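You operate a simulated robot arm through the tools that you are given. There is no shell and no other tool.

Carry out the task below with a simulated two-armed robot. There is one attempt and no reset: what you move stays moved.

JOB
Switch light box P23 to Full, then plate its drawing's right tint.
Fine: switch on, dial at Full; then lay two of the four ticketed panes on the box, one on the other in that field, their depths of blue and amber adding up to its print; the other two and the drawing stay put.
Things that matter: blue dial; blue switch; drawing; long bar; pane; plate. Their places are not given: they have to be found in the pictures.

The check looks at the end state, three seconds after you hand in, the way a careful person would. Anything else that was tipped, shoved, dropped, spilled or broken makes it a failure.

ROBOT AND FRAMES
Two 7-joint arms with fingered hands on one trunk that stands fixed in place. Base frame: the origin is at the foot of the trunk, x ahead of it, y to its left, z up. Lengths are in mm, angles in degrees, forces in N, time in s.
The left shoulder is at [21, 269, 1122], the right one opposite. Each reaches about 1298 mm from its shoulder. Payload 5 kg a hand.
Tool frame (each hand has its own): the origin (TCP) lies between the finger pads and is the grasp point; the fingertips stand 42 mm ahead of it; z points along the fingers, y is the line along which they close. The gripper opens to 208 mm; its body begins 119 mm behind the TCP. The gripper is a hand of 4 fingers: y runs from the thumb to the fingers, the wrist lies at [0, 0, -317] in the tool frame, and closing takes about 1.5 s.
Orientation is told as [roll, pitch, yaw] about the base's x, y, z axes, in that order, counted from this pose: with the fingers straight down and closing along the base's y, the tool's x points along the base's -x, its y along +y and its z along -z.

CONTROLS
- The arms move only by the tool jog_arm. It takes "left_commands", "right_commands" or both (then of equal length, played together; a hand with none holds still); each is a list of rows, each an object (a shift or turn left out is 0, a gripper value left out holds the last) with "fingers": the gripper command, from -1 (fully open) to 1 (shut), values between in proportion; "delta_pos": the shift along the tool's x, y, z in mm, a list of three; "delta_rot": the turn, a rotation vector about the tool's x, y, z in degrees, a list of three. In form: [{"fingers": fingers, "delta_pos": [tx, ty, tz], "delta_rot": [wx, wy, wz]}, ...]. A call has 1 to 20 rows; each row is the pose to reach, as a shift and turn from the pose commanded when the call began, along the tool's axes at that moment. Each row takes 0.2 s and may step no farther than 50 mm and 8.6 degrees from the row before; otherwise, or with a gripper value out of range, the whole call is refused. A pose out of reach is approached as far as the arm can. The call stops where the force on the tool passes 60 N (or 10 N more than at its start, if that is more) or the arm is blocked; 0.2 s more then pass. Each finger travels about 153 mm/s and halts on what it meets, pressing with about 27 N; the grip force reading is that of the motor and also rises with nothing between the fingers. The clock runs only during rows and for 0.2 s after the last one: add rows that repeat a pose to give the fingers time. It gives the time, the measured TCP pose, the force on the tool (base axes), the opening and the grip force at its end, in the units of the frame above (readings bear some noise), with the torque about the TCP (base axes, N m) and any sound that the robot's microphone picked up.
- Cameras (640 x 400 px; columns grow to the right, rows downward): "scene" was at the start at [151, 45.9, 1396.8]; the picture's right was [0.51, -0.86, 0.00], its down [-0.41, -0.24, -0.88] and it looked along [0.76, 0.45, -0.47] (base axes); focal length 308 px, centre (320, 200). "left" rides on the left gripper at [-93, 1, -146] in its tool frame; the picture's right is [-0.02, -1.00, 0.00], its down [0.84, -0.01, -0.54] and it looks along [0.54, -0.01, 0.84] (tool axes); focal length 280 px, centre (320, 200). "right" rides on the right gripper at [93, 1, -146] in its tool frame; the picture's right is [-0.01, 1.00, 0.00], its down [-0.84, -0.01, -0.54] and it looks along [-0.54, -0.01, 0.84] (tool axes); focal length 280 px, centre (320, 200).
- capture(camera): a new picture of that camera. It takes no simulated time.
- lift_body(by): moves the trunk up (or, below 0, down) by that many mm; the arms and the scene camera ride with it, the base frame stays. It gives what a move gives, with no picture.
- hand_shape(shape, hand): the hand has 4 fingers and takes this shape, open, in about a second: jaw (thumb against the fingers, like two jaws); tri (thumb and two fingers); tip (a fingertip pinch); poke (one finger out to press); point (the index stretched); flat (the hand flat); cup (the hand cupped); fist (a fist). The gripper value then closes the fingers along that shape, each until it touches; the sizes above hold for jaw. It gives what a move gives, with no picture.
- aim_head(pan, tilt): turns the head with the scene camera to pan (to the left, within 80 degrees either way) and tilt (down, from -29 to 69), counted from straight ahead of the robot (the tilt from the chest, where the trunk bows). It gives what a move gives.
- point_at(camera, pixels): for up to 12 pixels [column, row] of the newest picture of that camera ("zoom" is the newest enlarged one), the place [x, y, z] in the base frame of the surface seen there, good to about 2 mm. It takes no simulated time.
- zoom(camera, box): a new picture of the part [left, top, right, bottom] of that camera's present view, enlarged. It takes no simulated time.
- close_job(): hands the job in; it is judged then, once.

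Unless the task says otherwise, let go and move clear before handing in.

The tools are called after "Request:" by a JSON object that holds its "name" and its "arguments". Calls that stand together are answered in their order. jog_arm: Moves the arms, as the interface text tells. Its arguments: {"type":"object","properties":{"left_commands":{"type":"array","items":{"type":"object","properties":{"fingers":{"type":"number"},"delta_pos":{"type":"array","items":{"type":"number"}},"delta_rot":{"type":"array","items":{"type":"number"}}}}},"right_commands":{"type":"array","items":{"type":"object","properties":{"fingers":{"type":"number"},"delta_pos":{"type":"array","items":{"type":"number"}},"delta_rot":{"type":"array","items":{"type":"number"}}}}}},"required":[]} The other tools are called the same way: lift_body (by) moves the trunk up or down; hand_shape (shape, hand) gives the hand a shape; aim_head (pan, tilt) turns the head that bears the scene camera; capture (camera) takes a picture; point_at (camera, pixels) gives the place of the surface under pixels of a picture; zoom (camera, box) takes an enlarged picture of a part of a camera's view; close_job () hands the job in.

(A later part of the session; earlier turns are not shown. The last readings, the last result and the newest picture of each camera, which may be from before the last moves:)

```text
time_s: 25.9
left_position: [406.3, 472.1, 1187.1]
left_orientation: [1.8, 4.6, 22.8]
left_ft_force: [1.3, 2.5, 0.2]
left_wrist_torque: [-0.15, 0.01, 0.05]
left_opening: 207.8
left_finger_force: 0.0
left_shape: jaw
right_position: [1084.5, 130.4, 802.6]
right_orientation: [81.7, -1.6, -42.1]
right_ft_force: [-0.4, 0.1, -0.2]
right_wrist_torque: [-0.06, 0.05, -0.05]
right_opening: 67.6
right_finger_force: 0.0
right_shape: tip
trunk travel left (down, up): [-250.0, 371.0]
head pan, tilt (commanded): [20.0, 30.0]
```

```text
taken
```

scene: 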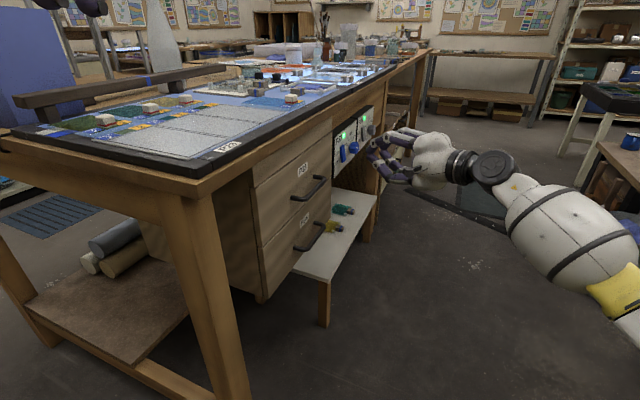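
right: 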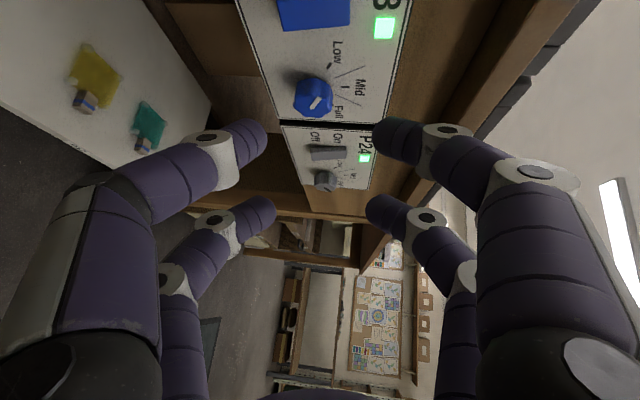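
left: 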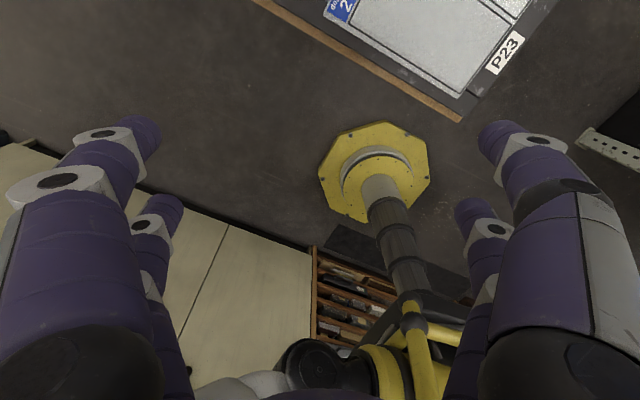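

The pinch is open to 68 mm, tips at (385,130) and (255,135). I'll measure tip and knob positions precisely.

Request:
{"name": "point_at", "arguments": {"camera": "right", "pixels": [[262, 135], [255, 125], [252, 145], [378, 130], [388, 121], [385, 145], [316, 90], [300, 95], [327, 105], [316, 112], [329, 67], [339, 117]]}}

Request:
{"name": "zoom", "arguments": {"camera": "right", "box": [240, 20, 400, 140]}}

```text
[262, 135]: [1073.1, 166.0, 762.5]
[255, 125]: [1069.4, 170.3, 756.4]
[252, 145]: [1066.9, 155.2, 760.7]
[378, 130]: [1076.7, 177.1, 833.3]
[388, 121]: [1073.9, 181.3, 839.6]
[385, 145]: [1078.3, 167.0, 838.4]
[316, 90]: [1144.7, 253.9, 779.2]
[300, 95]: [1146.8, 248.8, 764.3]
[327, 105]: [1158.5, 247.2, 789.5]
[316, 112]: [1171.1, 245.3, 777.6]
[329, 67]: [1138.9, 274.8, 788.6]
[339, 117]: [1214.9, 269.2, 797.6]
```

```text
3.33 times, centred on (320, 80) of right
```

zoom: 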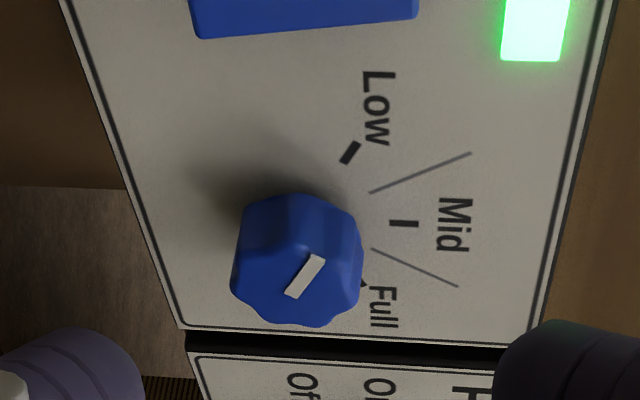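

The open tips are at tool X≈31, Y≈±34, with the knob centre near [1162.5, 258, 772] and its mark at Low. I'll level the hand and move to a pre-grasp 70 mm short of the knob.

Request:
{"name": "jog_arm", "arguments": {"right_commands": [{"delta_pos": [-1, -8, 18], "delta_rot": [-2.8, 0, 0]}, {"delta_pos": [-2, -15, 36], "delta_rot": [-5.6, 0, 0]}, {"delta_pos": [-2.6, -23.2, 53.9], "delta_rot": [-8.3, 0, 0]}, {"delta_pos": [-2.6, -23.2, 53.9], "delta_rot": [-8.3, 0, 0]}]}}

Request:
{"name": "jog_arm", "arguments": {"right_commands": [{"delta_rot": [0, 0, -8.3]}, {"delta_rot": [0, 0, -16.6]}, {"delta_rot": [0, 0, -25]}, {"delta_rot": [0, 0, -25]}]}}

Request:
{"name": "capture", "arguments": {"camera": "right"}}

```text
time_s: 26.9
left_position: [406.4, 469.8, 1186.6]
left_orientation: [1.8, 4.6, 22.9]
left_ft_force: [-0.1, -0.2, -0.4]
left_wrist_torque: [-0.01, 0.04, -0.01]
left_opening: 207.7
left_finger_force: 0.0
left_shape: jaw
right_position: [1119.8, 165.3, 770.5]
right_orientation: [90.0, -1.6, -42.1]
right_ft_force: [0.2, 0.1, 0.0]
right_wrist_torque: [0.0, -0.01, -0.04]
right_opening: 67.4
right_finger_force: 0.1
right_shape: tip
trunk travel left (down, up): [-250.0, 371.0]
head pan, tilt (commanded): [20.0, 30.0]
```

```text
time_s: 27.9
left_position: [405.5, 469.4, 1185.2]
left_orientation: [1.7, 4.7, 22.8]
left_ft_force: [0.7, -0.2, 0.4]
left_wrist_torque: [-0.03, 0.0, 0.02]
left_opening: 208.0
left_finger_force: 0.1
left_shape: jaw
right_position: [1119.8, 165.1, 772.0]
right_orientation: [90.1, -26.6, -42.1]
right_ft_force: [0.2, -0.5, 0.1]
right_wrist_torque: [-0.01, 0.02, 0.01]
right_opening: 67.5
right_finger_force: 0.0
right_shape: tip
trunk travel left (down, up): [-250.0, 371.0]
head pan, tilt (commanded): [20.0, 30.0]
```

```text
taken
```

right: 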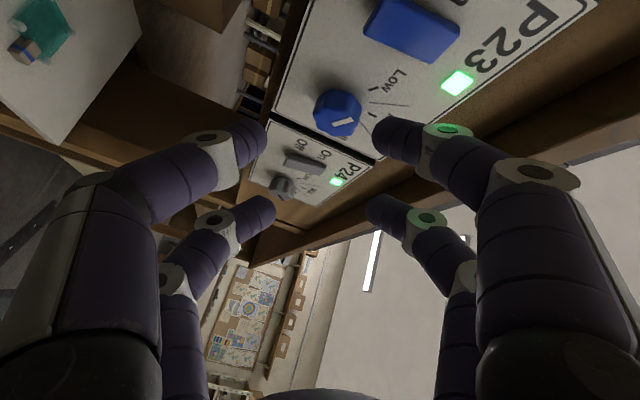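

The hand is level with the pinch line tilted −26°. I'll go most of the way in and check the straddle before the final approach.

Request:
{"name": "jog_arm", "arguments": {"right_commands": [{"delta_pos": [-3.7, 13.7, 15]}, {"delta_pos": [-3.7, 13.7, 30]}, {"delta_pos": [-3.7, 13.7, 45]}]}}

Request:
{"name": "zoom", "arguments": {"camera": "right", "box": [200, 50, 440, 200]}}

Request:
{"name": "zoom", "arguments": {"camera": "scene", "box": [320, 90, 440, 180]}}

```text
time_s: 28.7
left_position: [404.8, 470.9, 1187.2]
left_orientation: [1.9, 4.6, 22.8]
left_ft_force: [-1.4, -0.2, 0.5]
left_wrist_torque: [0.03, -0.09, 0.01]
left_opening: 207.7
left_finger_force: 0.2
left_shape: jaw
right_position: [1147.7, 200.2, 785.2]
right_orientation: [90.0, -26.8, -42.0]
right_ft_force: [-0.1, -0.8, -0.2]
right_wrist_torque: [-0.01, -0.01, -0.01]
right_opening: 67.6
right_finger_force: 0.1
right_shape: tip
trunk travel left (down, up): [-250.0, 371.0]
head pan, tilt (commanded): [20.0, 30.0]
```

```text
2.67 times, centred on (320, 125) of right
```

zoom: 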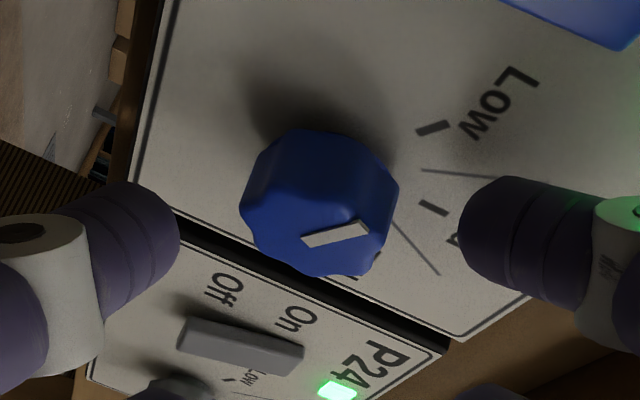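

```text
4.44 times, centred on (380, 135) of scene
```

zoom: 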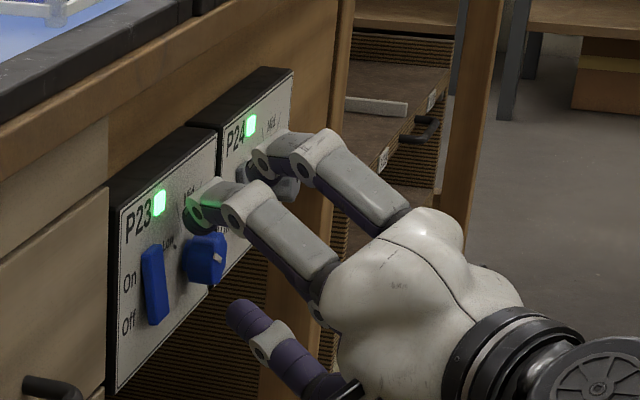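

The knob at zoom (320,205) is centred between the two fingertips with clearance on both sides. I'll advance the last 25 mm, then close on it.

Request:
{"name": "jog_arm", "arguments": {"right_commands": [{"delta_pos": [0, 0, 9]}, {"delta_pos": [0, 0, 18]}, {"delta_pos": [0, 0, 25.5]}, {"delta_pos": [0, 0, 25.5]}]}}

Request:
{"name": "zoom", "arguments": {"camera": "right", "box": [200, 50, 440, 200]}}

```text
time_s: 29.7
left_position: [406.9, 468.4, 1187.3]
left_orientation: [1.9, 4.5, 22.7]
left_ft_force: [-0.2, 0.1, 0.4]
left_wrist_torque: [0.03, -0.03, 0.01]
left_opening: 207.9
left_finger_force: 0.1
left_shape: jaw
right_position: [1167.1, 213.2, 788.9]
right_orientation: [90.2, -26.5, -42.4]
right_ft_force: [-7.2, -36.7, 11.0]
right_wrist_torque: [1.19, 0.03, 0.81]
right_opening: 67.2
right_finger_force: 0.1
right_shape: tip
trunk travel left (down, up): [-250.0, 371.0]
head pan, tilt (commanded): [20.0, 30.0]
```

```text
2.67 times, centred on (320, 125) of right
```

zoom: 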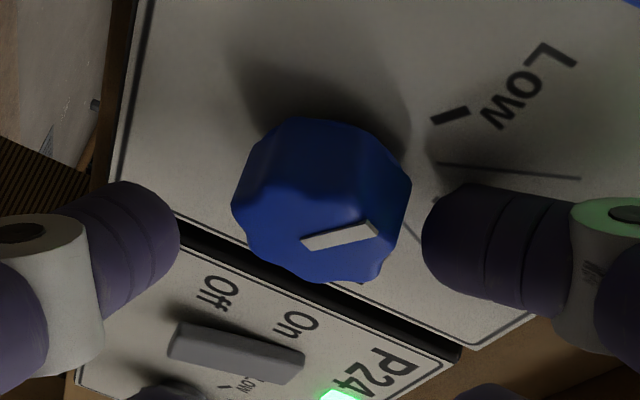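

The force reading (−37 N in y) says the upper fingertip touched the panel face; I'll back off 9 mm and close the pinch gently.

Request:
{"name": "jog_arm", "arguments": {"right_commands": [{"delta_pos": [0, 0, -9]}, {"delta_pos": [0, 0, -9], "fingers": 0.5}, {"delta_pos": [0, 0, -9], "fingers": 0.6}, {"delta_pos": [0, 0, -9], "fingers": 0.7}, {"delta_pos": [0, 0, -9], "fingers": 0.7}, {"delta_pos": [0, 0, -9], "fingers": 0.7}]}}

Request:
{"name": "zoom", "arguments": {"camera": "right", "box": [200, 50, 440, 200]}}

```text
time_s: 31.1
left_position: [405.2, 469.6, 1187.0]
left_orientation: [1.8, 4.6, 22.8]
left_ft_force: [0.6, 0.5, 0.0]
left_wrist_torque: [0.01, -0.05, 0.02]
left_opening: 208.2
left_finger_force: 0.1
left_shape: jaw
right_position: [1158.0, 213.4, 785.0]
right_orientation: [90.0, -26.7, -41.9]
right_ft_force: [-0.7, -9.3, 3.5]
right_wrist_torque: [0.27, 0.0, 0.13]
right_opening: 18.9
right_finger_force: 27.1
right_shape: tip
trunk travel left (down, up): [-250.0, 371.0]
head pan, tilt (commanded): [20.0, 30.0]
```

```text
2.67 times, centred on (320, 125) of right
```

zoom: 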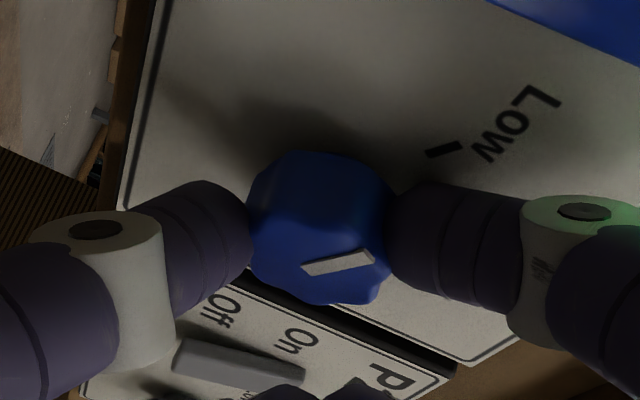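

Both leading fingertips are now on the knob's sides (zoom (250,235) and (390,235)), grip 27 N. I'll twist clockwise about the knob's axis in small steps up to 50°.

Request:
{"name": "jog_arm", "arguments": {"right_commands": [{"delta_pos": [0.2, -3.2, 0], "delta_rot": [0, 0, 6], "fingers": 0.8}, {"delta_pos": [0.7, -6.4, 0], "delta_rot": [0, 0, 12], "fingers": 0.8}, {"delta_pos": [1.5, -9.6, 0], "delta_rot": [0, 0, 18]}, {"delta_pos": [2.7, -12.6, 0], "delta_rot": [0, 0, 24]}, {"delta_pos": [4.2, -15.5, 0], "delta_rot": [0, 0, 30]}, {"delta_pos": [5.9, -18.2, 0], "delta_rot": [0, 0, 36]}, {"delta_pos": [8, -20.7, 0], "delta_rot": [0, 0, 42]}, {"delta_pos": [10.3, -23, 0], "delta_rot": [0, 0, 48]}]}}

Request:
{"name": "zoom", "arguments": {"camera": "right", "box": [200, 50, 440, 200]}}

Request:
{"name": "zoom", "arguments": {"camera": "scene", "box": [320, 90, 440, 180]}}

```text
time_s: 32.9
left_position: [406.0, 469.6, 1186.9]
left_orientation: [1.9, 4.7, 22.8]
left_ft_force: [-0.4, 0.4, -0.5]
left_wrist_torque: [-0.01, -0.06, -0.03]
left_opening: 208.0
left_finger_force: 0.1
left_shape: jaw
right_position: [1158.8, 213.1, 759.6]
right_orientation: [89.9, 21.4, -42.0]
right_ft_force: [-23.3, -4.2, -10.4]
right_wrist_torque: [-1.3, -0.22, 1.05]
right_opening: 18.0
right_finger_force: 27.2
right_shape: tip
trunk travel left (down, up): [-250.0, 371.0]
head pan, tilt (commanded): [20.0, 30.0]
```

```text
2.67 times, centred on (320, 125) of right
```

zoom: 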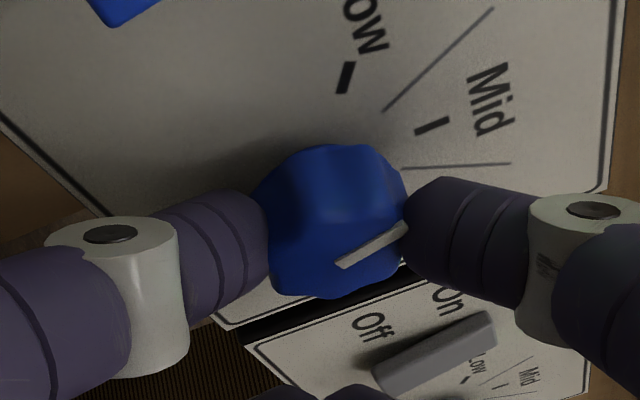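

```text
4.44 times, centred on (380, 135) of scene
```

zoom: 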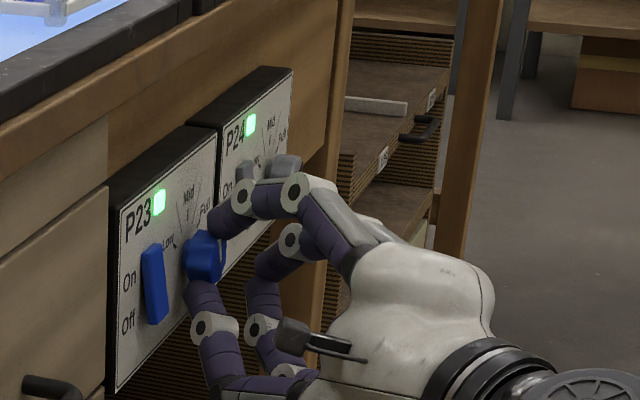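

The mark now lies parallel to the Mid tick (zoom (370,247)), so the knob followed about 50°. I'll release, back off a little, rotate the open fingers back, and regrasp.

Request:
{"name": "jog_arm", "arguments": {"right_commands": [{"fingers": 0.35, "delta_pos": [0, 0, -4]}, {"fingers": 0.35, "delta_pos": [0, 0, -12]}, {"fingers": 0.35, "delta_pos": [0, 0, -20]}, {"delta_pos": [0.5, 5.4, -20], "delta_rot": [0, 0, -8]}, {"delta_pos": [1.2, 8.5, -20], "delta_rot": [0, 0, -16]}, {"delta_pos": [2.7, 12.6, -20], "delta_rot": [0, 0, -24]}, {"delta_pos": [4.7, 16.4, -20], "delta_rot": [0, 0, -32]}, {"delta_pos": [7.3, 19.9, -20], "delta_rot": [0, 0, -40]}, {"delta_pos": [10.3, 23, -20], "delta_rot": [0, 0, -48]}, {"delta_pos": [10.3, 23, -20], "delta_rot": [0, 0, -48]}]}}

Request:
{"name": "zoom", "arguments": {"camera": "right", "box": [200, 50, 440, 200]}}

```text
time_s: 35.1
left_position: [406.0, 470.7, 1186.0]
left_orientation: [1.8, 4.7, 22.8]
left_ft_force: [0.1, 0.7, -1.3]
left_wrist_torque: [-0.01, -0.02, 0.03]
left_opening: 208.1
left_finger_force: 0.1
left_shape: jaw
right_position: [1146.3, 197.9, 784.9]
right_orientation: [89.9, -26.7, -42.0]
right_ft_force: [0.2, -0.3, -0.9]
right_wrist_torque: [0.0, -0.01, 0.05]
right_opening: 67.2
right_finger_force: 0.0
right_shape: tip
trunk travel left (down, up): [-250.0, 371.0]
head pan, tilt (commanded): [20.0, 30.0]
```

```text
2.67 times, centred on (320, 125) of right
```

zoom: 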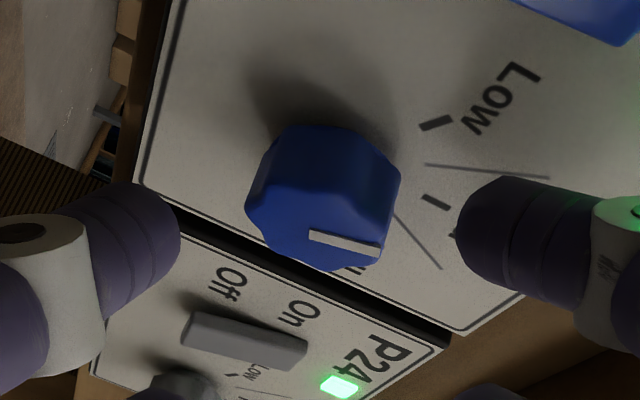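

Comparing the mark to the ticks in the same view, the knob has moved from Low to about the Low/Mid line (mark (310,236)–(380,248)), so some was lost on release. I'll regrasp and twist again over a longer arc.

Request:
{"name": "jog_arm", "arguments": {"right_commands": [{"delta_pos": [0, 0, 9]}, {"delta_pos": [0, 0, 18]}, {"delta_pos": [0, 0, 18], "fingers": 0.6}, {"delta_pos": [0, 0, 18], "fingers": 0.9}, {"delta_pos": [0, 0, 18], "fingers": 0.9}, {"delta_pos": [0, 0, 18], "fingers": 0.9}]}}

Request:
{"name": "jog_arm", "arguments": {"right_commands": [{"delta_pos": [0.2, -3.2, 0], "delta_rot": [0, 0, 6]}, {"delta_pos": [0.8, -7, 0], "delta_rot": [0, 0, 13]}, {"delta_pos": [1.9, -10.6, 0], "delta_rot": [0, 0, 20]}, {"delta_pos": [3.4, -14.1, 0], "delta_rot": [0, 0, 27]}, {"delta_pos": [5.3, -17.3, 0], "delta_rot": [0, 0, 34]}, {"delta_pos": [7.6, -20.3, 0], "delta_rot": [0, 0, 41]}, {"delta_pos": [10.3, -23, 0], "delta_rot": [0, 0, 48]}, {"delta_pos": [13.2, -25.4, 0], "delta_rot": [0, 0, 55]}, {"delta_pos": [16.4, -27.4, 0], "delta_rot": [0, 0, 62]}]}}

Request:
{"name": "zoom", "arguments": {"camera": "right", "box": [200, 50, 440, 200]}}

Request:
{"name": "zoom", "arguments": {"camera": "scene", "box": [320, 90, 440, 180]}}

```text
time_s: 36.5
left_position: [405.5, 469.7, 1186.6]
left_orientation: [1.9, 4.8, 22.8]
left_ft_force: [0.1, -0.6, -0.4]
left_wrist_torque: [0.01, 0.03, 0.01]
left_opening: 207.8
left_finger_force: 0.0
left_shape: jaw
right_position: [1157.3, 210.2, 784.5]
right_orientation: [90.0, -26.6, -42.1]
right_ft_force: [3.4, -2.7, 1.7]
right_wrist_torque: [0.1, -0.02, -0.14]
right_opening: 16.1
right_finger_force: 26.9
right_shape: tip
trunk travel left (down, up): [-250.0, 371.0]
head pan, tilt (commanded): [20.0, 30.0]
```

```text
time_s: 38.5
left_position: [407.7, 469.3, 1186.5]
left_orientation: [1.8, 4.7, 22.7]
left_ft_force: [-0.6, 0.3, -0.8]
left_wrist_torque: [0.02, -0.02, 0.02]
left_opening: 208.2
left_finger_force: 0.1
left_shape: jaw
right_position: [1156.4, 208.0, 751.3]
right_orientation: [89.8, 35.5, -42.5]
right_ft_force: [-23.2, -28.7, -13.3]
right_wrist_torque: [-0.16, -0.46, 0.76]
right_opening: 18.4
right_finger_force: 26.8
right_shape: tip
trunk travel left (down, up): [-250.0, 371.0]
head pan, tilt (commanded): [20.0, 30.0]
```

```text
2.67 times, centred on (320, 125) of right
```

zoom: 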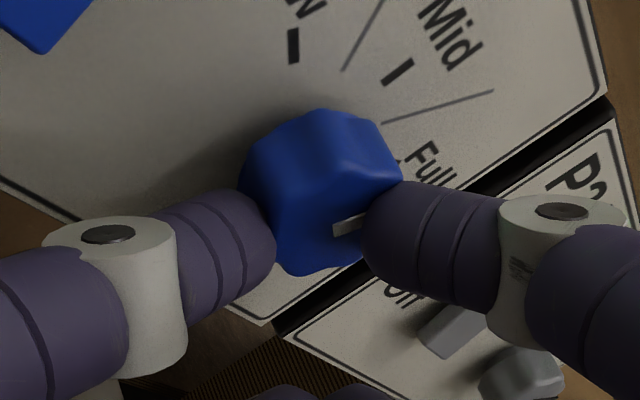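

```text
4.44 times, centred on (380, 135) of scene
```

zoom: 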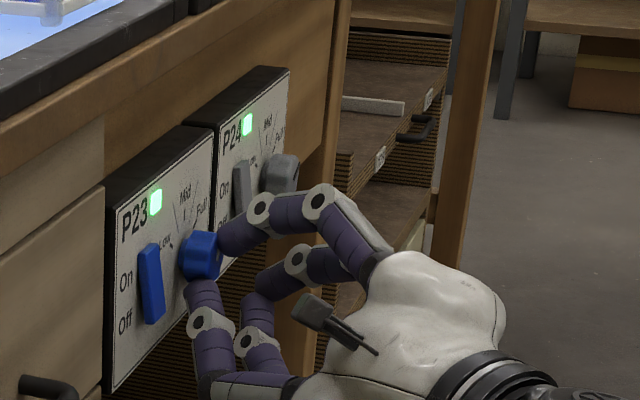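

The mark now points a bit past Mid (zoom (350,225)). I'll open slowly without moving the hand, to see whether the knob holds its position on release.

Request:
{"name": "jog_arm", "arguments": {"right_commands": [{"fingers": 0.8}, {"fingers": 0.75}, {"fingers": 0.7}, {"fingers": 0.65}, {"fingers": 0.6}, {"fingers": 0.5}, {"fingers": 0.35}, {"fingers": 0.35}]}}

Request:
{"name": "zoom", "arguments": {"camera": "right", "box": [200, 50, 440, 200]}}

```text
time_s: 40.3
left_position: [406.2, 470.0, 1186.9]
left_orientation: [1.8, 4.7, 22.8]
left_ft_force: [-1.2, 0.7, 0.0]
left_wrist_torque: [-0.01, -0.04, 0.0]
left_opening: 207.7
left_finger_force: 0.0
left_shape: jaw
right_position: [1157.0, 212.2, 754.9]
right_orientation: [90.0, 35.3, -42.0]
right_ft_force: [4.3, -18.8, 2.5]
right_wrist_torque: [0.06, 0.02, -0.12]
right_opening: 61.0
right_finger_force: 0.1
right_shape: tip
trunk travel left (down, up): [-250.0, 371.0]
head pan, tilt (commanded): [20.0, 30.0]
```

```text
2.67 times, centred on (320, 125) of right
```

zoom: 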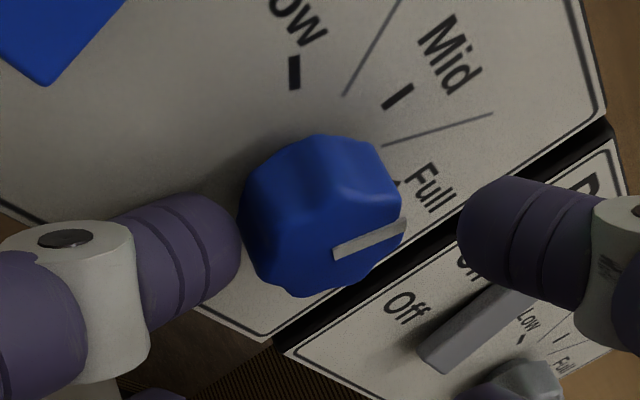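

After opening, the mark (335,255)–(403,222) sits about 15° past Mid, so the knob held. I'll retract straight out from the panel, rotate back, and then regrasp for the last stroke.

Request:
{"name": "jog_arm", "arguments": {"right_commands": [{"delta_pos": [-7.5, 5.3, -11.9]}, {"delta_pos": [-15, 10.6, -23.8]}, {"delta_pos": [-14.7, 14.9, -23.8], "delta_rot": [0, 0, -8]}, {"delta_pos": [-13.8, 19.1, -23.8], "delta_rot": [0, 0, -16]}, {"delta_pos": [-12.3, 23.2, -23.8], "delta_rot": [0, 0, -24]}, {"delta_pos": [-10.3, 27, -23.8], "delta_rot": [0, 0, -32]}, {"delta_pos": [-7.7, 30.5, -23.8], "delta_rot": [0, 0, -40]}, {"delta_pos": [-4.7, 33.6, -23.8], "delta_rot": [0, 0, -48]}, {"delta_pos": [-1.3, 36.3, -23.8], "delta_rot": [0, 0, -56]}, {"delta_pos": [1.4, 38, -23.8], "delta_rot": [0, 0, -62]}, {"delta_pos": [1.4, 38, -23.8], "delta_rot": [0, 0, -62]}]}}

Request:
{"name": "zoom", "arguments": {"camera": "right", "box": [200, 50, 440, 200]}}

```text
time_s: 42.7
left_position: [405.8, 471.9, 1186.4]
left_orientation: [1.9, 4.8, 22.8]
left_ft_force: [-0.5, -0.1, -0.3]
left_wrist_torque: [-0.02, 0.03, -0.01]
left_opening: 208.0
left_finger_force: 0.1
left_shape: jaw
right_position: [1155.0, 181.8, 785.2]
right_orientation: [90.0, -26.8, -41.9]
right_ft_force: [-0.5, 0.3, 0.0]
right_wrist_torque: [0.0, 0.01, 0.01]
right_opening: 67.3
right_finger_force: 0.1
right_shape: tip
trunk travel left (down, up): [-250.0, 371.0]
head pan, tilt (commanded): [20.0, 30.0]
```

```text
2.67 times, centred on (320, 125) of right
```

zoom: 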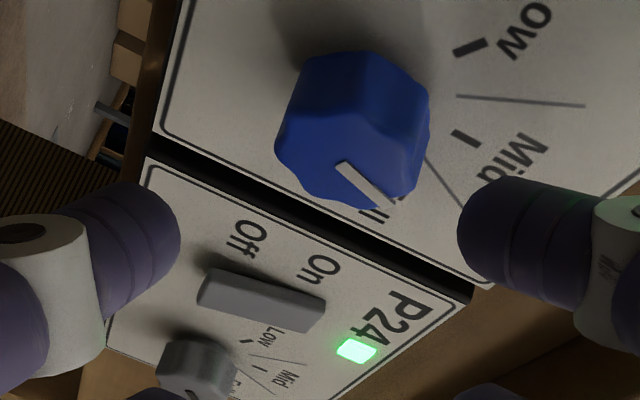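

The mark is now about 10° past Mid, and about 46° remains to Full. I'll approach straight in along the panel normal, grip and twist again.

Request:
{"name": "jog_arm", "arguments": {"right_commands": [{"delta_pos": [5.3, 2.6, 7.7]}, {"delta_pos": [10.5, 5.3, 15.4]}, {"delta_pos": [15.8, 7.9, 23.1]}, {"delta_pos": [15.8, 7.9, 23.1], "fingers": 0.6}, {"delta_pos": [15.8, 7.9, 23.1], "fingers": 1}, {"delta_pos": [15.8, 7.9, 23.1], "fingers": 1}, {"delta_pos": [15.8, 7.9, 23.1], "fingers": 1}]}}

Request:
{"name": "jog_arm", "arguments": {"right_commands": [{"delta_pos": [0.2, -3.2, 0], "delta_rot": [0, 0, 6]}, {"delta_pos": [0.8, -7, 0], "delta_rot": [0, 0, 13]}, {"delta_pos": [1.9, -10.6, 0], "delta_rot": [0, 0, 20]}, {"delta_pos": [3.4, -14.1, 0], "delta_rot": [0, 0, 27]}, {"delta_pos": [5.3, -17.3, 0], "delta_rot": [0, 0, 34]}, {"delta_pos": [7.6, -20.3, -1], "delta_rot": [0, 0, 41]}, {"delta_pos": [10.3, -23, -2], "delta_rot": [0, 0, 48]}, {"delta_pos": [13.2, -25.4, -3], "delta_rot": [0, 0, 55]}, {"delta_pos": [16.4, -27.4, -3], "delta_rot": [0, 0, 62]}]}}

Request:
{"name": "zoom", "arguments": {"camera": "right", "box": [200, 50, 440, 200]}}

Request:
{"name": "jog_arm", "arguments": {"right_commands": [{"fingers": 0.8}, {"fingers": 0.75}, {"fingers": 0.7}, {"fingers": 0.65}, {"fingers": 0.6}, {"fingers": 0.5}, {"fingers": 0.35}, {"fingers": 0.35}]}}

Request:
{"name": "zoom", "arguments": {"camera": "right", "box": [200, 50, 440, 200]}}

```text
time_s: 44.3
left_position: [406.7, 470.4, 1185.1]
left_orientation: [1.8, 4.5, 22.8]
left_ft_force: [-0.1, 0.3, -0.3]
left_wrist_torque: [0.0, 0.0, 0.03]
left_opening: 208.1
left_finger_force: 0.0
left_shape: jaw
right_position: [1158.4, 210.8, 783.6]
right_orientation: [89.8, -26.8, -42.2]
right_ft_force: [2.7, -2.4, -0.9]
right_wrist_torque: [-0.08, -0.01, -0.13]
right_opening: 16.1
right_finger_force: 27.5
right_shape: tip
trunk travel left (down, up): [-250.0, 371.0]
head pan, tilt (commanded): [20.0, 30.0]
```

```text
time_s: 46.3
left_position: [407.1, 469.8, 1186.3]
left_orientation: [1.8, 4.7, 22.8]
left_ft_force: [0.2, 1.0, 0.7]
left_wrist_torque: [0.03, -0.02, 0.05]
left_opening: 207.9
left_finger_force: 0.1
left_shape: jaw
right_position: [1155.9, 208.7, 750.9]
right_orientation: [89.8, 35.6, -42.3]
right_ft_force: [1.5, -12.8, -11.9]
right_wrist_torque: [-0.44, -0.19, -0.17]
right_opening: 15.0
right_finger_force: 26.8
right_shape: tip
trunk travel left (down, up): [-250.0, 371.0]
head pan, tilt (commanded): [20.0, 30.0]
```

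```text
2.67 times, centred on (320, 125) of right
```

zoom: 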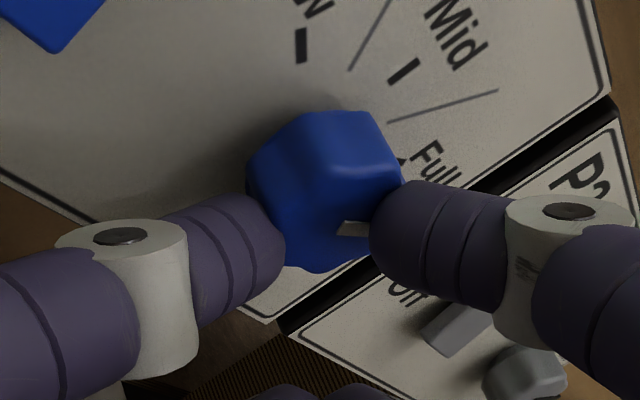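

```text
time_s: 48.1
left_position: [405.0, 469.4, 1187.9]
left_orientation: [1.8, 4.6, 22.8]
left_ft_force: [-0.1, -0.8, 0.0]
left_wrist_torque: [-0.02, -0.02, -0.01]
left_opening: 207.8
left_finger_force: 0.2
left_shape: jaw
right_position: [1154.2, 209.6, 752.7]
right_orientation: [90.1, 35.3, -42.1]
right_ft_force: [0.4, -11.8, 4.4]
right_wrist_torque: [0.19, 0.07, 0.15]
right_opening: 62.7
right_finger_force: 0.0
right_shape: tip
trunk travel left (down, up): [-250.0, 371.0]
head pan, tilt (commanded): [20.0, 30.0]
```

```text
2.67 times, centred on (320, 125) of right
```

zoom: 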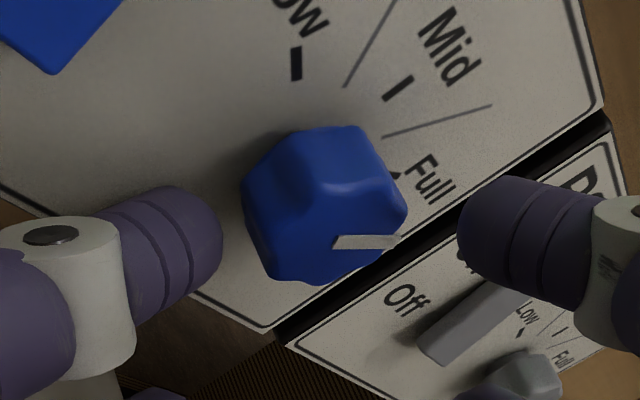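

The mark (335,243)–(398,241) is now well into the Full sector. I'll retract straight out and look at the dial face properly before any further turn.

Request:
{"name": "jog_arm", "arguments": {"right_commands": [{"delta_pos": [-7.5, 5.3, -11.9]}, {"delta_pos": [-15, 10.6, -23.8]}, {"delta_pos": [-14.7, 14.9, -23.8], "delta_rot": [0, 0, -8]}, {"delta_pos": [-13.8, 19.1, -23.8], "delta_rot": [0, 0, -16]}, {"delta_pos": [-12.3, 23.2, -23.8], "delta_rot": [0, 0, -24]}, {"delta_pos": [-10.3, 27, -23.8], "delta_rot": [0, 0, -32]}, {"delta_pos": [-7.7, 30.5, -23.8], "delta_rot": [0, 0, -40]}, {"delta_pos": [-4.7, 33.6, -23.8], "delta_rot": [0, 0, -48]}, {"delta_pos": [-1.3, 36.3, -23.8], "delta_rot": [0, 0, -56]}, {"delta_pos": [1.4, 38, -23.8], "delta_rot": [0, 0, -62]}, {"delta_pos": [1.4, 38, -23.8], "delta_rot": [0, 0, -62]}]}}

Request:
{"name": "zoom", "arguments": {"camera": "right", "box": [260, 60, 420, 160]}}

Request:
{"name": "zoom", "arguments": {"camera": "scene", "box": [320, 90, 440, 180]}}

```text
time_s: 50.5
left_position: [408.1, 471.7, 1186.3]
left_orientation: [1.9, 4.7, 22.8]
left_ft_force: [0.7, -1.1, -0.5]
left_wrist_torque: [-0.03, 0.01, 0.0]
left_opening: 208.1
left_finger_force: 0.1
left_shape: jaw
right_position: [1152.5, 179.3, 785.6]
right_orientation: [90.0, -26.8, -41.9]
right_ft_force: [0.5, 0.7, 0.3]
right_wrist_torque: [-0.01, 0.01, 0.0]
right_opening: 67.0
right_finger_force: 0.0
right_shape: tip
trunk travel left (down, up): [-250.0, 371.0]
head pan, tilt (commanded): [20.0, 30.0]
```

```text
4.00 times, centred on (340, 110) of right
```

zoom: 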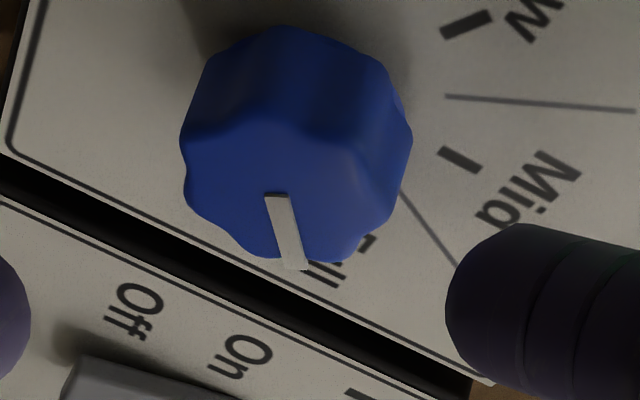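

```text
4.44 times, centred on (380, 135) of scene
```

zoom: 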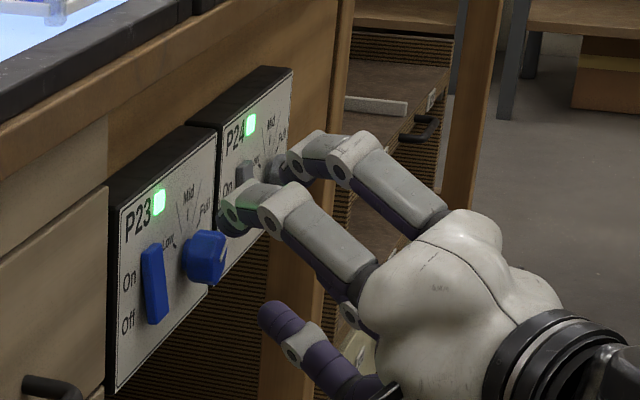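

In this view the mark (272,195)–(292,268) has about the angle I extrapolate for the Full tick (~75°). I'll back off further and view the panel from a distance, comparing to P24's dial at Full.

Request:
{"name": "jog_arm", "arguments": {"right_commands": [{"delta_pos": [-10, 6, -25]}, {"delta_pos": [-10, 9, -60]}, {"delta_pos": [-8, 9, -100]}, {"delta_pos": [-4, 9, -149]}, {"delta_pos": [-4, 9, -190]}]}}

Request:
{"name": "capture", "arguments": {"camera": "right"}}

Request:
{"name": "capture", "arguments": {"camera": "scene"}}

```text
time_s: 51.7
left_position: [406.0, 469.4, 1187.9]
left_orientation: [1.7, 4.7, 22.8]
left_ft_force: [1.3, 0.0, 0.1]
left_wrist_torque: [0.06, 0.08, -0.01]
left_opening: 207.9
left_finger_force: 0.2
left_shape: jaw
right_position: [1025.6, 38.2, 794.4]
right_orientation: [90.0, -26.7, -42.0]
right_ft_force: [-1.0, 0.5, 0.0]
right_wrist_torque: [-0.02, -0.01, -0.14]
right_opening: 67.3
right_finger_force: 0.1
right_shape: tip
trunk travel left (down, up): [-250.0, 371.0]
head pan, tilt (commanded): [20.0, 30.0]
```

```text
taken
```

right: 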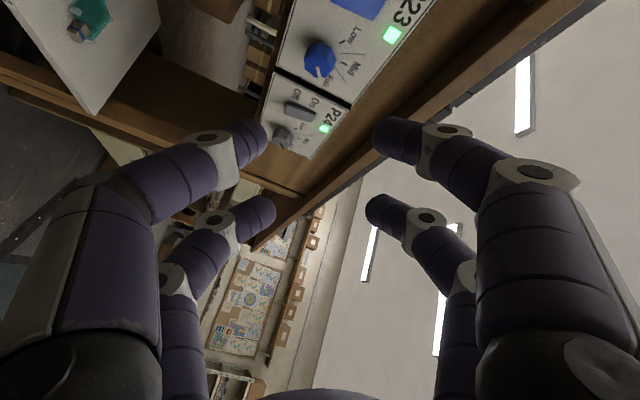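

```text
taken
```

scene: 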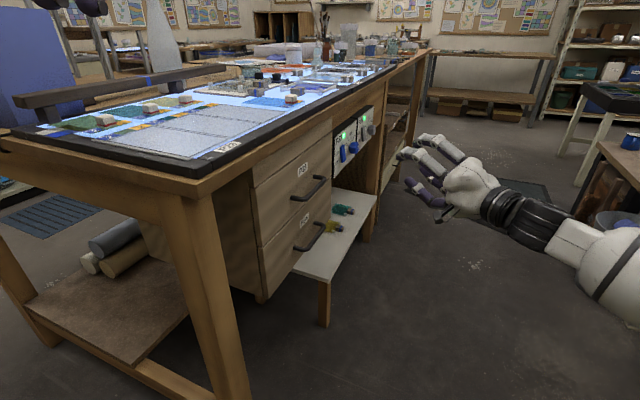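

Request:
{"name": "zoom", "arguments": {"camera": "right", "box": [260, 20, 400, 160]}}

Request:
{"name": "zoom", "arguments": {"camera": "scene", "box": [325, 100, 385, 170]}}

```text
2.86 times, centred on (330, 90) of right
```

zoom: 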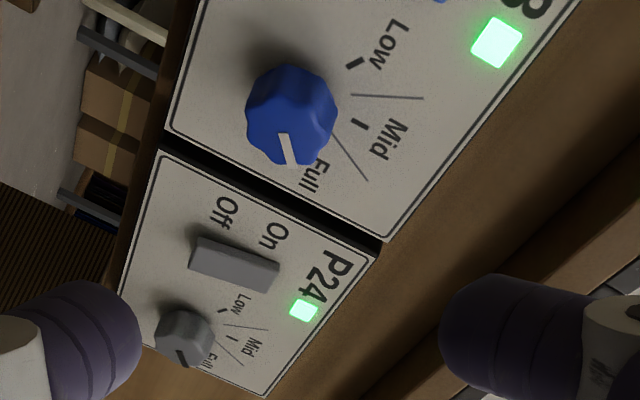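

```text
5.71 times, centred on (355, 135) of scene
```

zoom: 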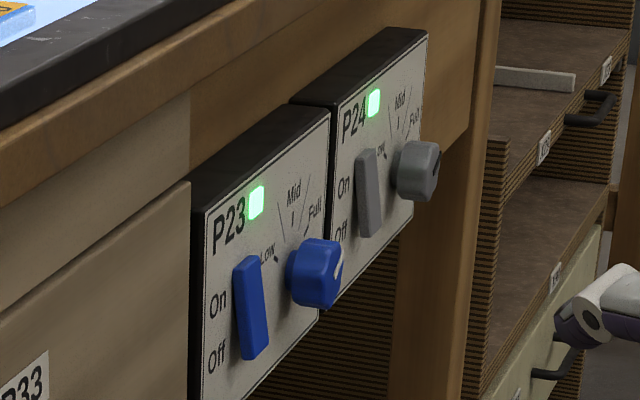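

The mark appears within the Full sector; I'll unroll the hand to get the same frontal view as at the start for a clean check.

Request:
{"name": "jog_arm", "arguments": {"right_commands": [{"delta_rot": [0, 0, -8]}, {"delta_rot": [0, 0, -16]}, {"delta_rot": [0, 0, -24]}, {"delta_rot": [0, 0, -32]}, {"delta_rot": [0, 0, -40]}, {"delta_rot": [0, 0, -48]}, {"delta_rot": [0, 0, -56]}, {"delta_rot": [0, 0, -63.3]}]}}

Request:
{"name": "jog_arm", "arguments": {"right_commands": [{"delta_rot": [-7, 0, 0], "delta_pos": [0, -10, -6]}, {"delta_rot": [-14, 0, 0], "delta_pos": [0, -20, -12]}]}}

Request:
{"name": "zoom", "arguments": {"camera": "right", "box": [180, 20, 420, 170]}}

```text
time_s: 53.5
left_position: [405.5, 470.1, 1187.4]
left_orientation: [1.8, 4.6, 22.8]
left_ft_force: [-0.1, -0.2, 0.5]
left_wrist_torque: [0.0, -0.04, -0.03]
left_opening: 207.7
left_finger_force: 0.2
left_shape: jaw
right_position: [1026.0, 36.7, 794.9]
right_orientation: [-68.7, -89.9, 116.8]
right_ft_force: [0.2, -0.5, 0.0]
right_wrist_torque: [-0.03, 0.0, -0.02]
right_opening: 67.3
right_finger_force: 0.1
right_shape: tip
trunk travel left (down, up): [-250.0, 371.0]
head pan, tilt (commanded): [20.0, 30.0]
```

```text
time_s: 54.1
left_position: [405.7, 470.6, 1186.1]
left_orientation: [1.7, 4.8, 22.8]
left_ft_force: [0.4, -0.2, -0.4]
left_wrist_torque: [0.05, -0.07, -0.01]
left_opening: 207.9
left_finger_force: 0.1
left_shape: jaw
right_position: [1033.0, 15.6, 794.9]
right_orientation: [17.0, -90.0, 45.1]
right_ft_force: [-0.7, 0.4, 0.3]
right_wrist_torque: [0.03, -0.03, -0.06]
right_opening: 67.6
right_finger_force: 0.1
right_shape: tip
trunk travel left (down, up): [-250.0, 371.0]
head pan, tilt (commanded): [20.0, 30.0]
```

```text
2.67 times, centred on (300, 95) of right
```

zoom: 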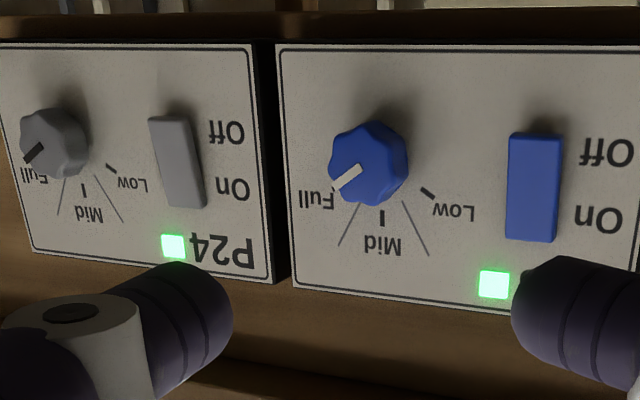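

P23's mark (335,190)–(362,167) now matches P24's dial at Full, and the lamp is green. Next I raise the trunk and look at the lit box and the Leaf drawing.

Request:
{"name": "lift_body", "arguments": {"by": 300}}

Request:
{"name": "aim_head", "arguments": {"pan": 32, "tilt": 32}}

Request:
{"name": "capture", "arguments": {"camera": "scene"}}

```text
time_s: 57.1
left_position: [407.4, 471.2, 1485.5]
left_orientation: [1.7, 4.7, 22.7]
left_ft_force: [1.6, 0.9, -0.2]
left_wrist_torque: [-0.04, 0.03, 0.02]
left_opening: 208.2
left_finger_force: 0.1
left_shape: jaw
right_position: [1032.3, 14.5, 1094.6]
right_orientation: [23.0, -89.9, 38.8]
right_ft_force: [0.0, 0.2, 0.6]
right_wrist_torque: [0.0, 0.0, -0.02]
right_opening: 67.4
right_finger_force: 0.0
right_shape: tip
trunk travel left (down, up): [-550.0, 71.0]
head pan, tilt (commanded): [20.0, 30.0]
```

```text
time_s: 57.9
left_position: [405.0, 470.9, 1487.4]
left_orientation: [1.8, 4.7, 22.9]
left_ft_force: [-0.2, -1.3, -0.2]
left_wrist_torque: [-0.02, -0.01, 0.01]
left_opening: 207.8
left_finger_force: 0.0
left_shape: jaw
right_position: [1032.2, 14.7, 1094.9]
right_orientation: [38.1, -90.0, 23.9]
right_ft_force: [-0.6, -0.7, -0.5]
right_wrist_torque: [-0.01, 0.0, 0.0]
right_opening: 67.4
right_finger_force: 0.0
right_shape: tip
trunk travel left (down, up): [-550.0, 71.0]
head pan, tilt (commanded): [32.0, 32.0]
```

```text
taken
```

scene: 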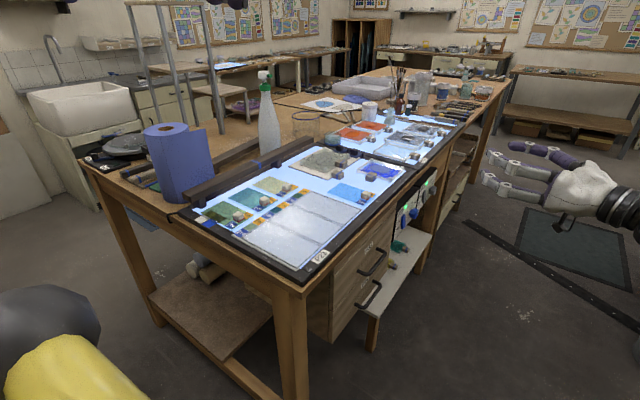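

Request:
{"name": "zoom", "arguments": {"camera": "scene", "box": [190, 130, 430, 280]}}

Request:
{"name": "zoom", "arguments": {"camera": "scene", "box": [280, 135, 360, 185]}}

Request:
{"name": "zoom", "arguments": {"camera": "scene", "box": [195, 170, 315, 245]}}

Request:
{"name": "zoom", "arguments": {"camera": "scene", "box": [320, 150, 420, 215]}}

```text
2.67 times, centred on (310, 205) of scene
```

zoom: 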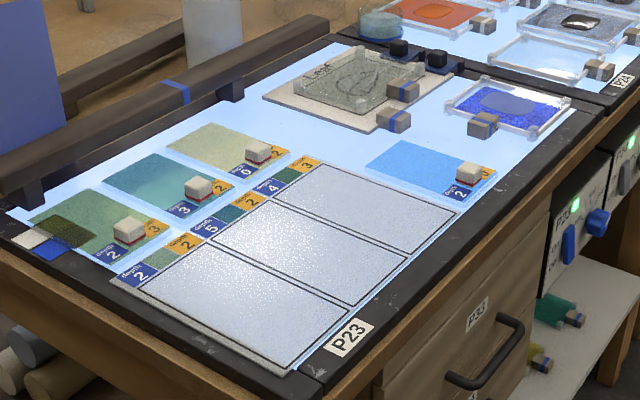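

```text
8.00 times, centred on (320, 160) of scene
```

zoom: 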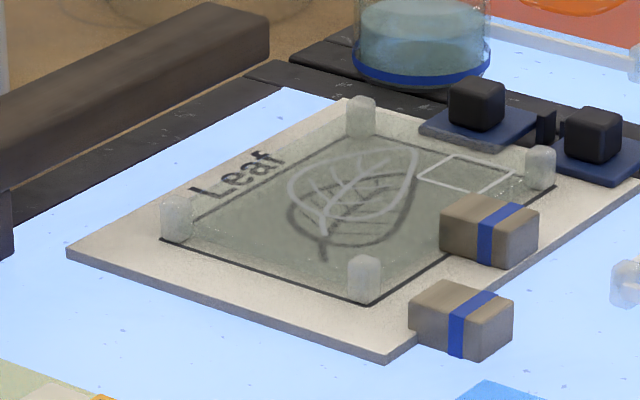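

```text
5.33 times, centred on (255, 208) of scene
```

zoom: 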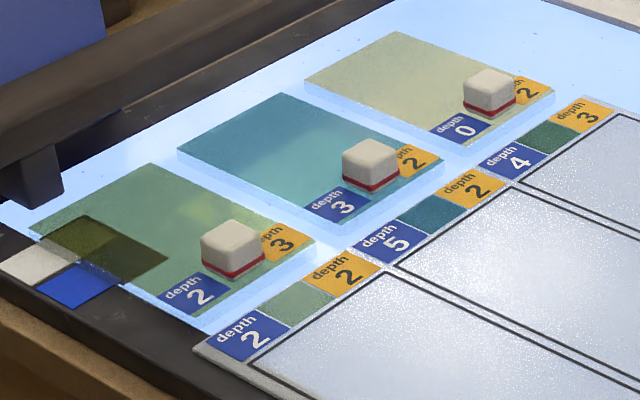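

```text
6.15 times, centred on (370, 182) of scene
```

zoom: 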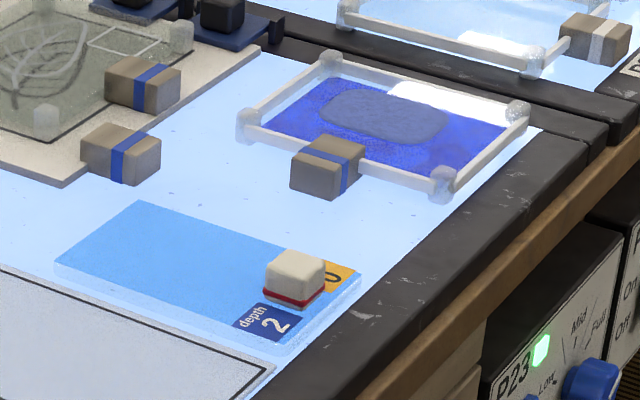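

P23's box is bright now; the Leaf drawing at zoom (320,190) shows a white-outlined rectangle on its upper right. I need a closer overhead view, so I'll check tall obstacles first and then bring the left hand's camera over it.

Request:
{"name": "point_at", "arguments": {"camera": "scene", "pixels": [[264, 76], [168, 130], [205, 190], [300, 143], [235, 170], [368, 105], [398, 70], [308, 125], [280, 110], [195, 195]]}}

Request:
{"name": "jog_arm", "arguments": {"left_commands": [{"delta_pos": [-40, 0, 20], "delta_rot": [0, -5, 0]}, {"delta_pos": [-80, 0, 40], "delta_rot": [0, -10, 0]}, {"delta_pos": [-120, 0, 60], "delta_rot": [0, -15, 0]}, {"delta_pos": [-160, 0, 80], "delta_rot": [0, -20, 0]}, {"delta_pos": [-200, 0, 100], "delta_rot": [0, -25, 0]}, {"delta_pos": [-240, 0, 120], "delta_rot": [0, -30, 0]}, {"delta_pos": [-280, 0, 140], "delta_rot": [0, -35, 0]}, {"delta_pos": [-320, 0, 160], "delta_rot": [0, -40, 0]}, {"delta_pos": [-360, 0, 170], "delta_rot": [0, -45, 0]}]}}

Request:
{"name": "capture", "arguments": {"camera": "left"}}

```text
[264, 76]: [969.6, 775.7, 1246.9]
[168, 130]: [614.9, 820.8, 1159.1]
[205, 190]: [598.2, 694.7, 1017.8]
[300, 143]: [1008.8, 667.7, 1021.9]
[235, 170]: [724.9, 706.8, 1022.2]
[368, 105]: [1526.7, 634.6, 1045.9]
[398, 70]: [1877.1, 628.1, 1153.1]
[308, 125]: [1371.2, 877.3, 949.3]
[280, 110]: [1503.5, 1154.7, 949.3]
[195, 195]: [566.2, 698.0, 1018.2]
```

```text
time_s: 59.9
left_position: [722.6, 609.8, 1285.7]
left_orientation: [2.2, -40.3, 21.1]
left_ft_force: [0.6, 0.8, -0.6]
left_wrist_torque: [-0.03, 0.04, -0.01]
left_opening: 207.8
left_finger_force: 0.0
left_shape: jaw
right_position: [1032.8, 15.4, 1093.7]
right_orientation: [36.6, -89.9, 25.4]
right_ft_force: [0.4, 0.9, -0.2]
right_wrist_torque: [0.11, -0.06, 0.03]
right_opening: 67.6
right_finger_force: 0.0
right_shape: tip
trunk travel left (down, up): [-550.0, 71.0]
head pan, tilt (commanded): [32.0, 32.0]
```

```text
taken
```

left: 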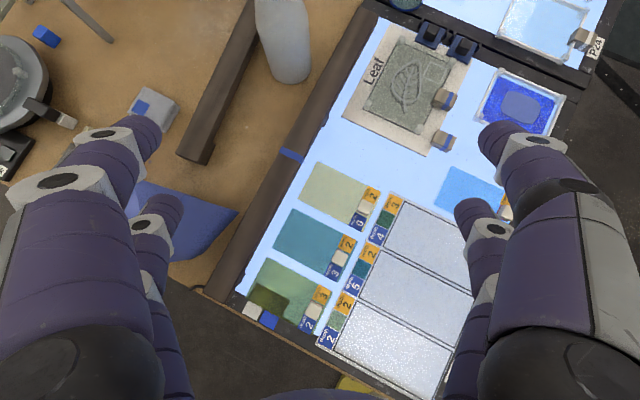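

The overhead view from the left hand is clear: drawing at (405,85), prints at (400,290). I'll zoom in on the drawing and the framed blue plate.

Request:
{"name": "zoom", "arguments": {"camera": "left", "box": [340, 10, 480, 160]}}

Request:
{"name": "zoom", "arguments": {"camera": "left", "box": [460, 50, 600, 150]}}

Request:
{"name": "zoom", "arguments": {"camera": "left", "box": [230, 150, 410, 360]}}

```text
2.67 times, centred on (410, 85) of left
```

zoom: 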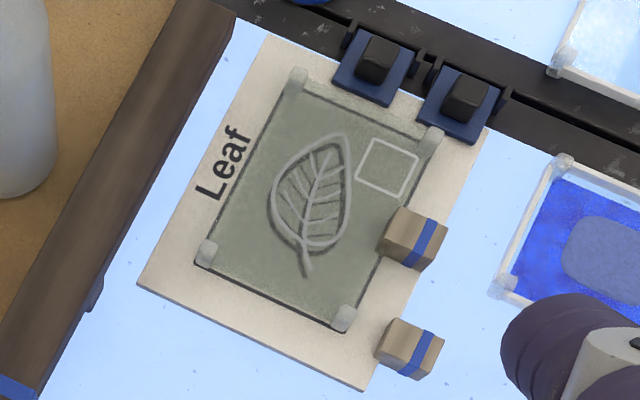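

```text
4.00 times, centred on (530, 100) of left
```

zoom: 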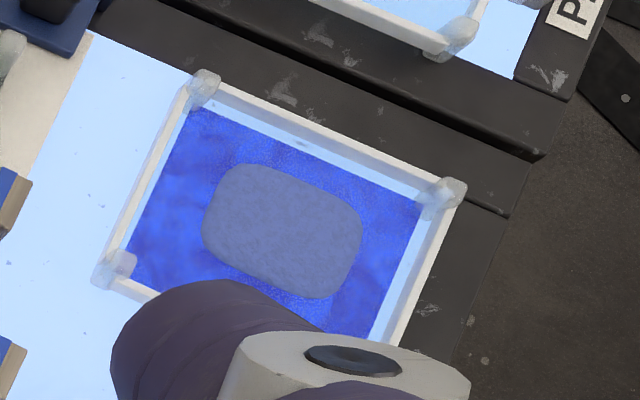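

```text
1.90 times, centred on (320, 255) of left
```

zoom: 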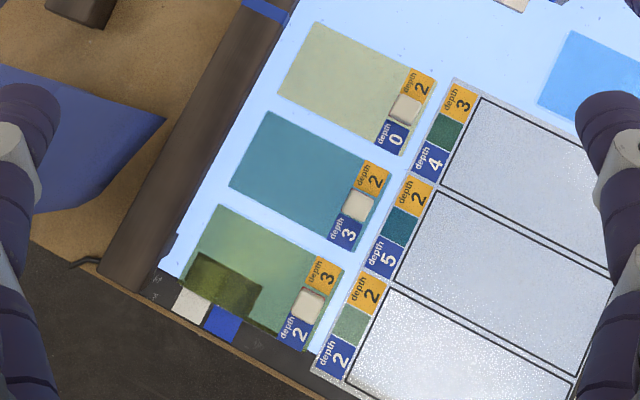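

The drawing carries a leaf line, a gray-green covering plate on posts, and a white square outline near its upper-right; I want a far closer look at this square and at anything else like it.

Request:
{"name": "zoom", "arguments": {"camera": "left", "box": [400, 35, 455, 75]}}

Request:
{"name": "zoom", "arguments": {"camera": "left", "box": [375, 30, 455, 140]}}

Request:
{"name": "zoom", "arguments": {"camera": "scene", "box": [300, 138, 360, 178]}}

Request:
{"name": "point_at", "arguments": {"camera": "left", "pixels": [[425, 70], [405, 85], [380, 70], [448, 98], [445, 140], [365, 110], [420, 145], [430, 30], [462, 48], [455, 60], [433, 48], [290, 154]]}}

```text
10.00 times, centred on (428, 55) of left
```

zoom: 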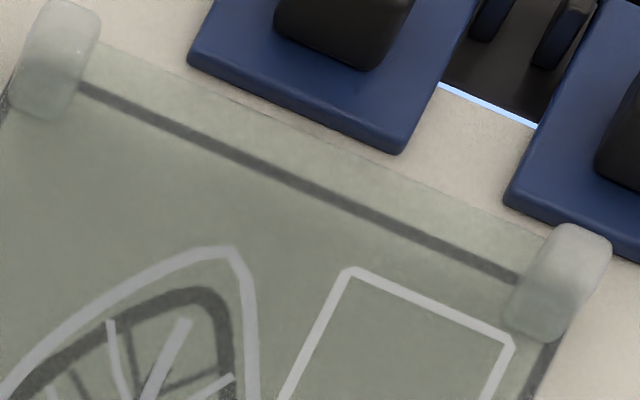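

```text
3.64 times, centred on (415, 85) of left
```

zoom: 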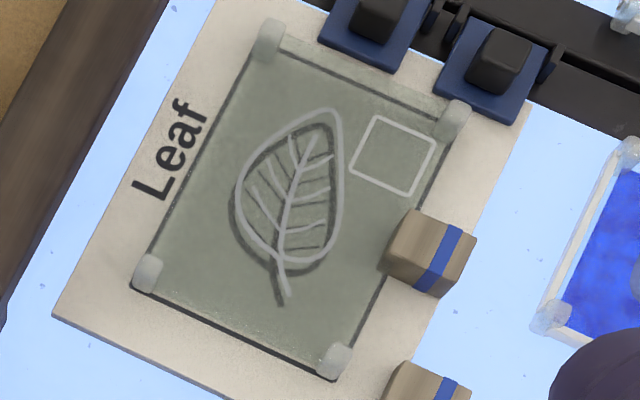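

```text
10.00 times, centred on (330, 158) of scene
```

zoom: 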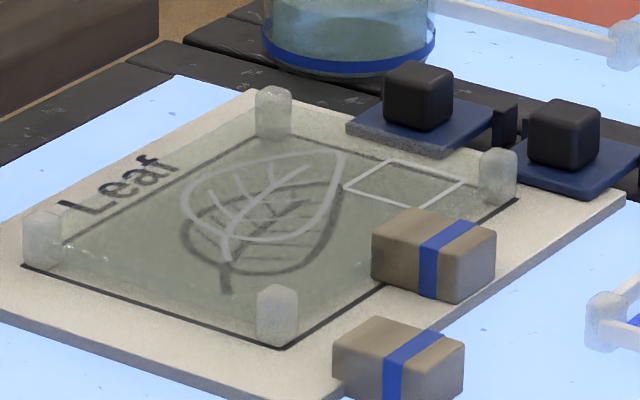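

```text
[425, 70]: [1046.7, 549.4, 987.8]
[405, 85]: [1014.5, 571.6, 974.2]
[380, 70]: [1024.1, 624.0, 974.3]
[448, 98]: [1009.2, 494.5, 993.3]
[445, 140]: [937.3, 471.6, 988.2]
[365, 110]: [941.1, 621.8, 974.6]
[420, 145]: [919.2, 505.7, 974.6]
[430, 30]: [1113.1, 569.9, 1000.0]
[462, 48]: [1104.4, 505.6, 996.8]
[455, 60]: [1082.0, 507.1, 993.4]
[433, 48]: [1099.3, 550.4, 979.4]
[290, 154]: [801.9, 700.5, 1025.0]
```

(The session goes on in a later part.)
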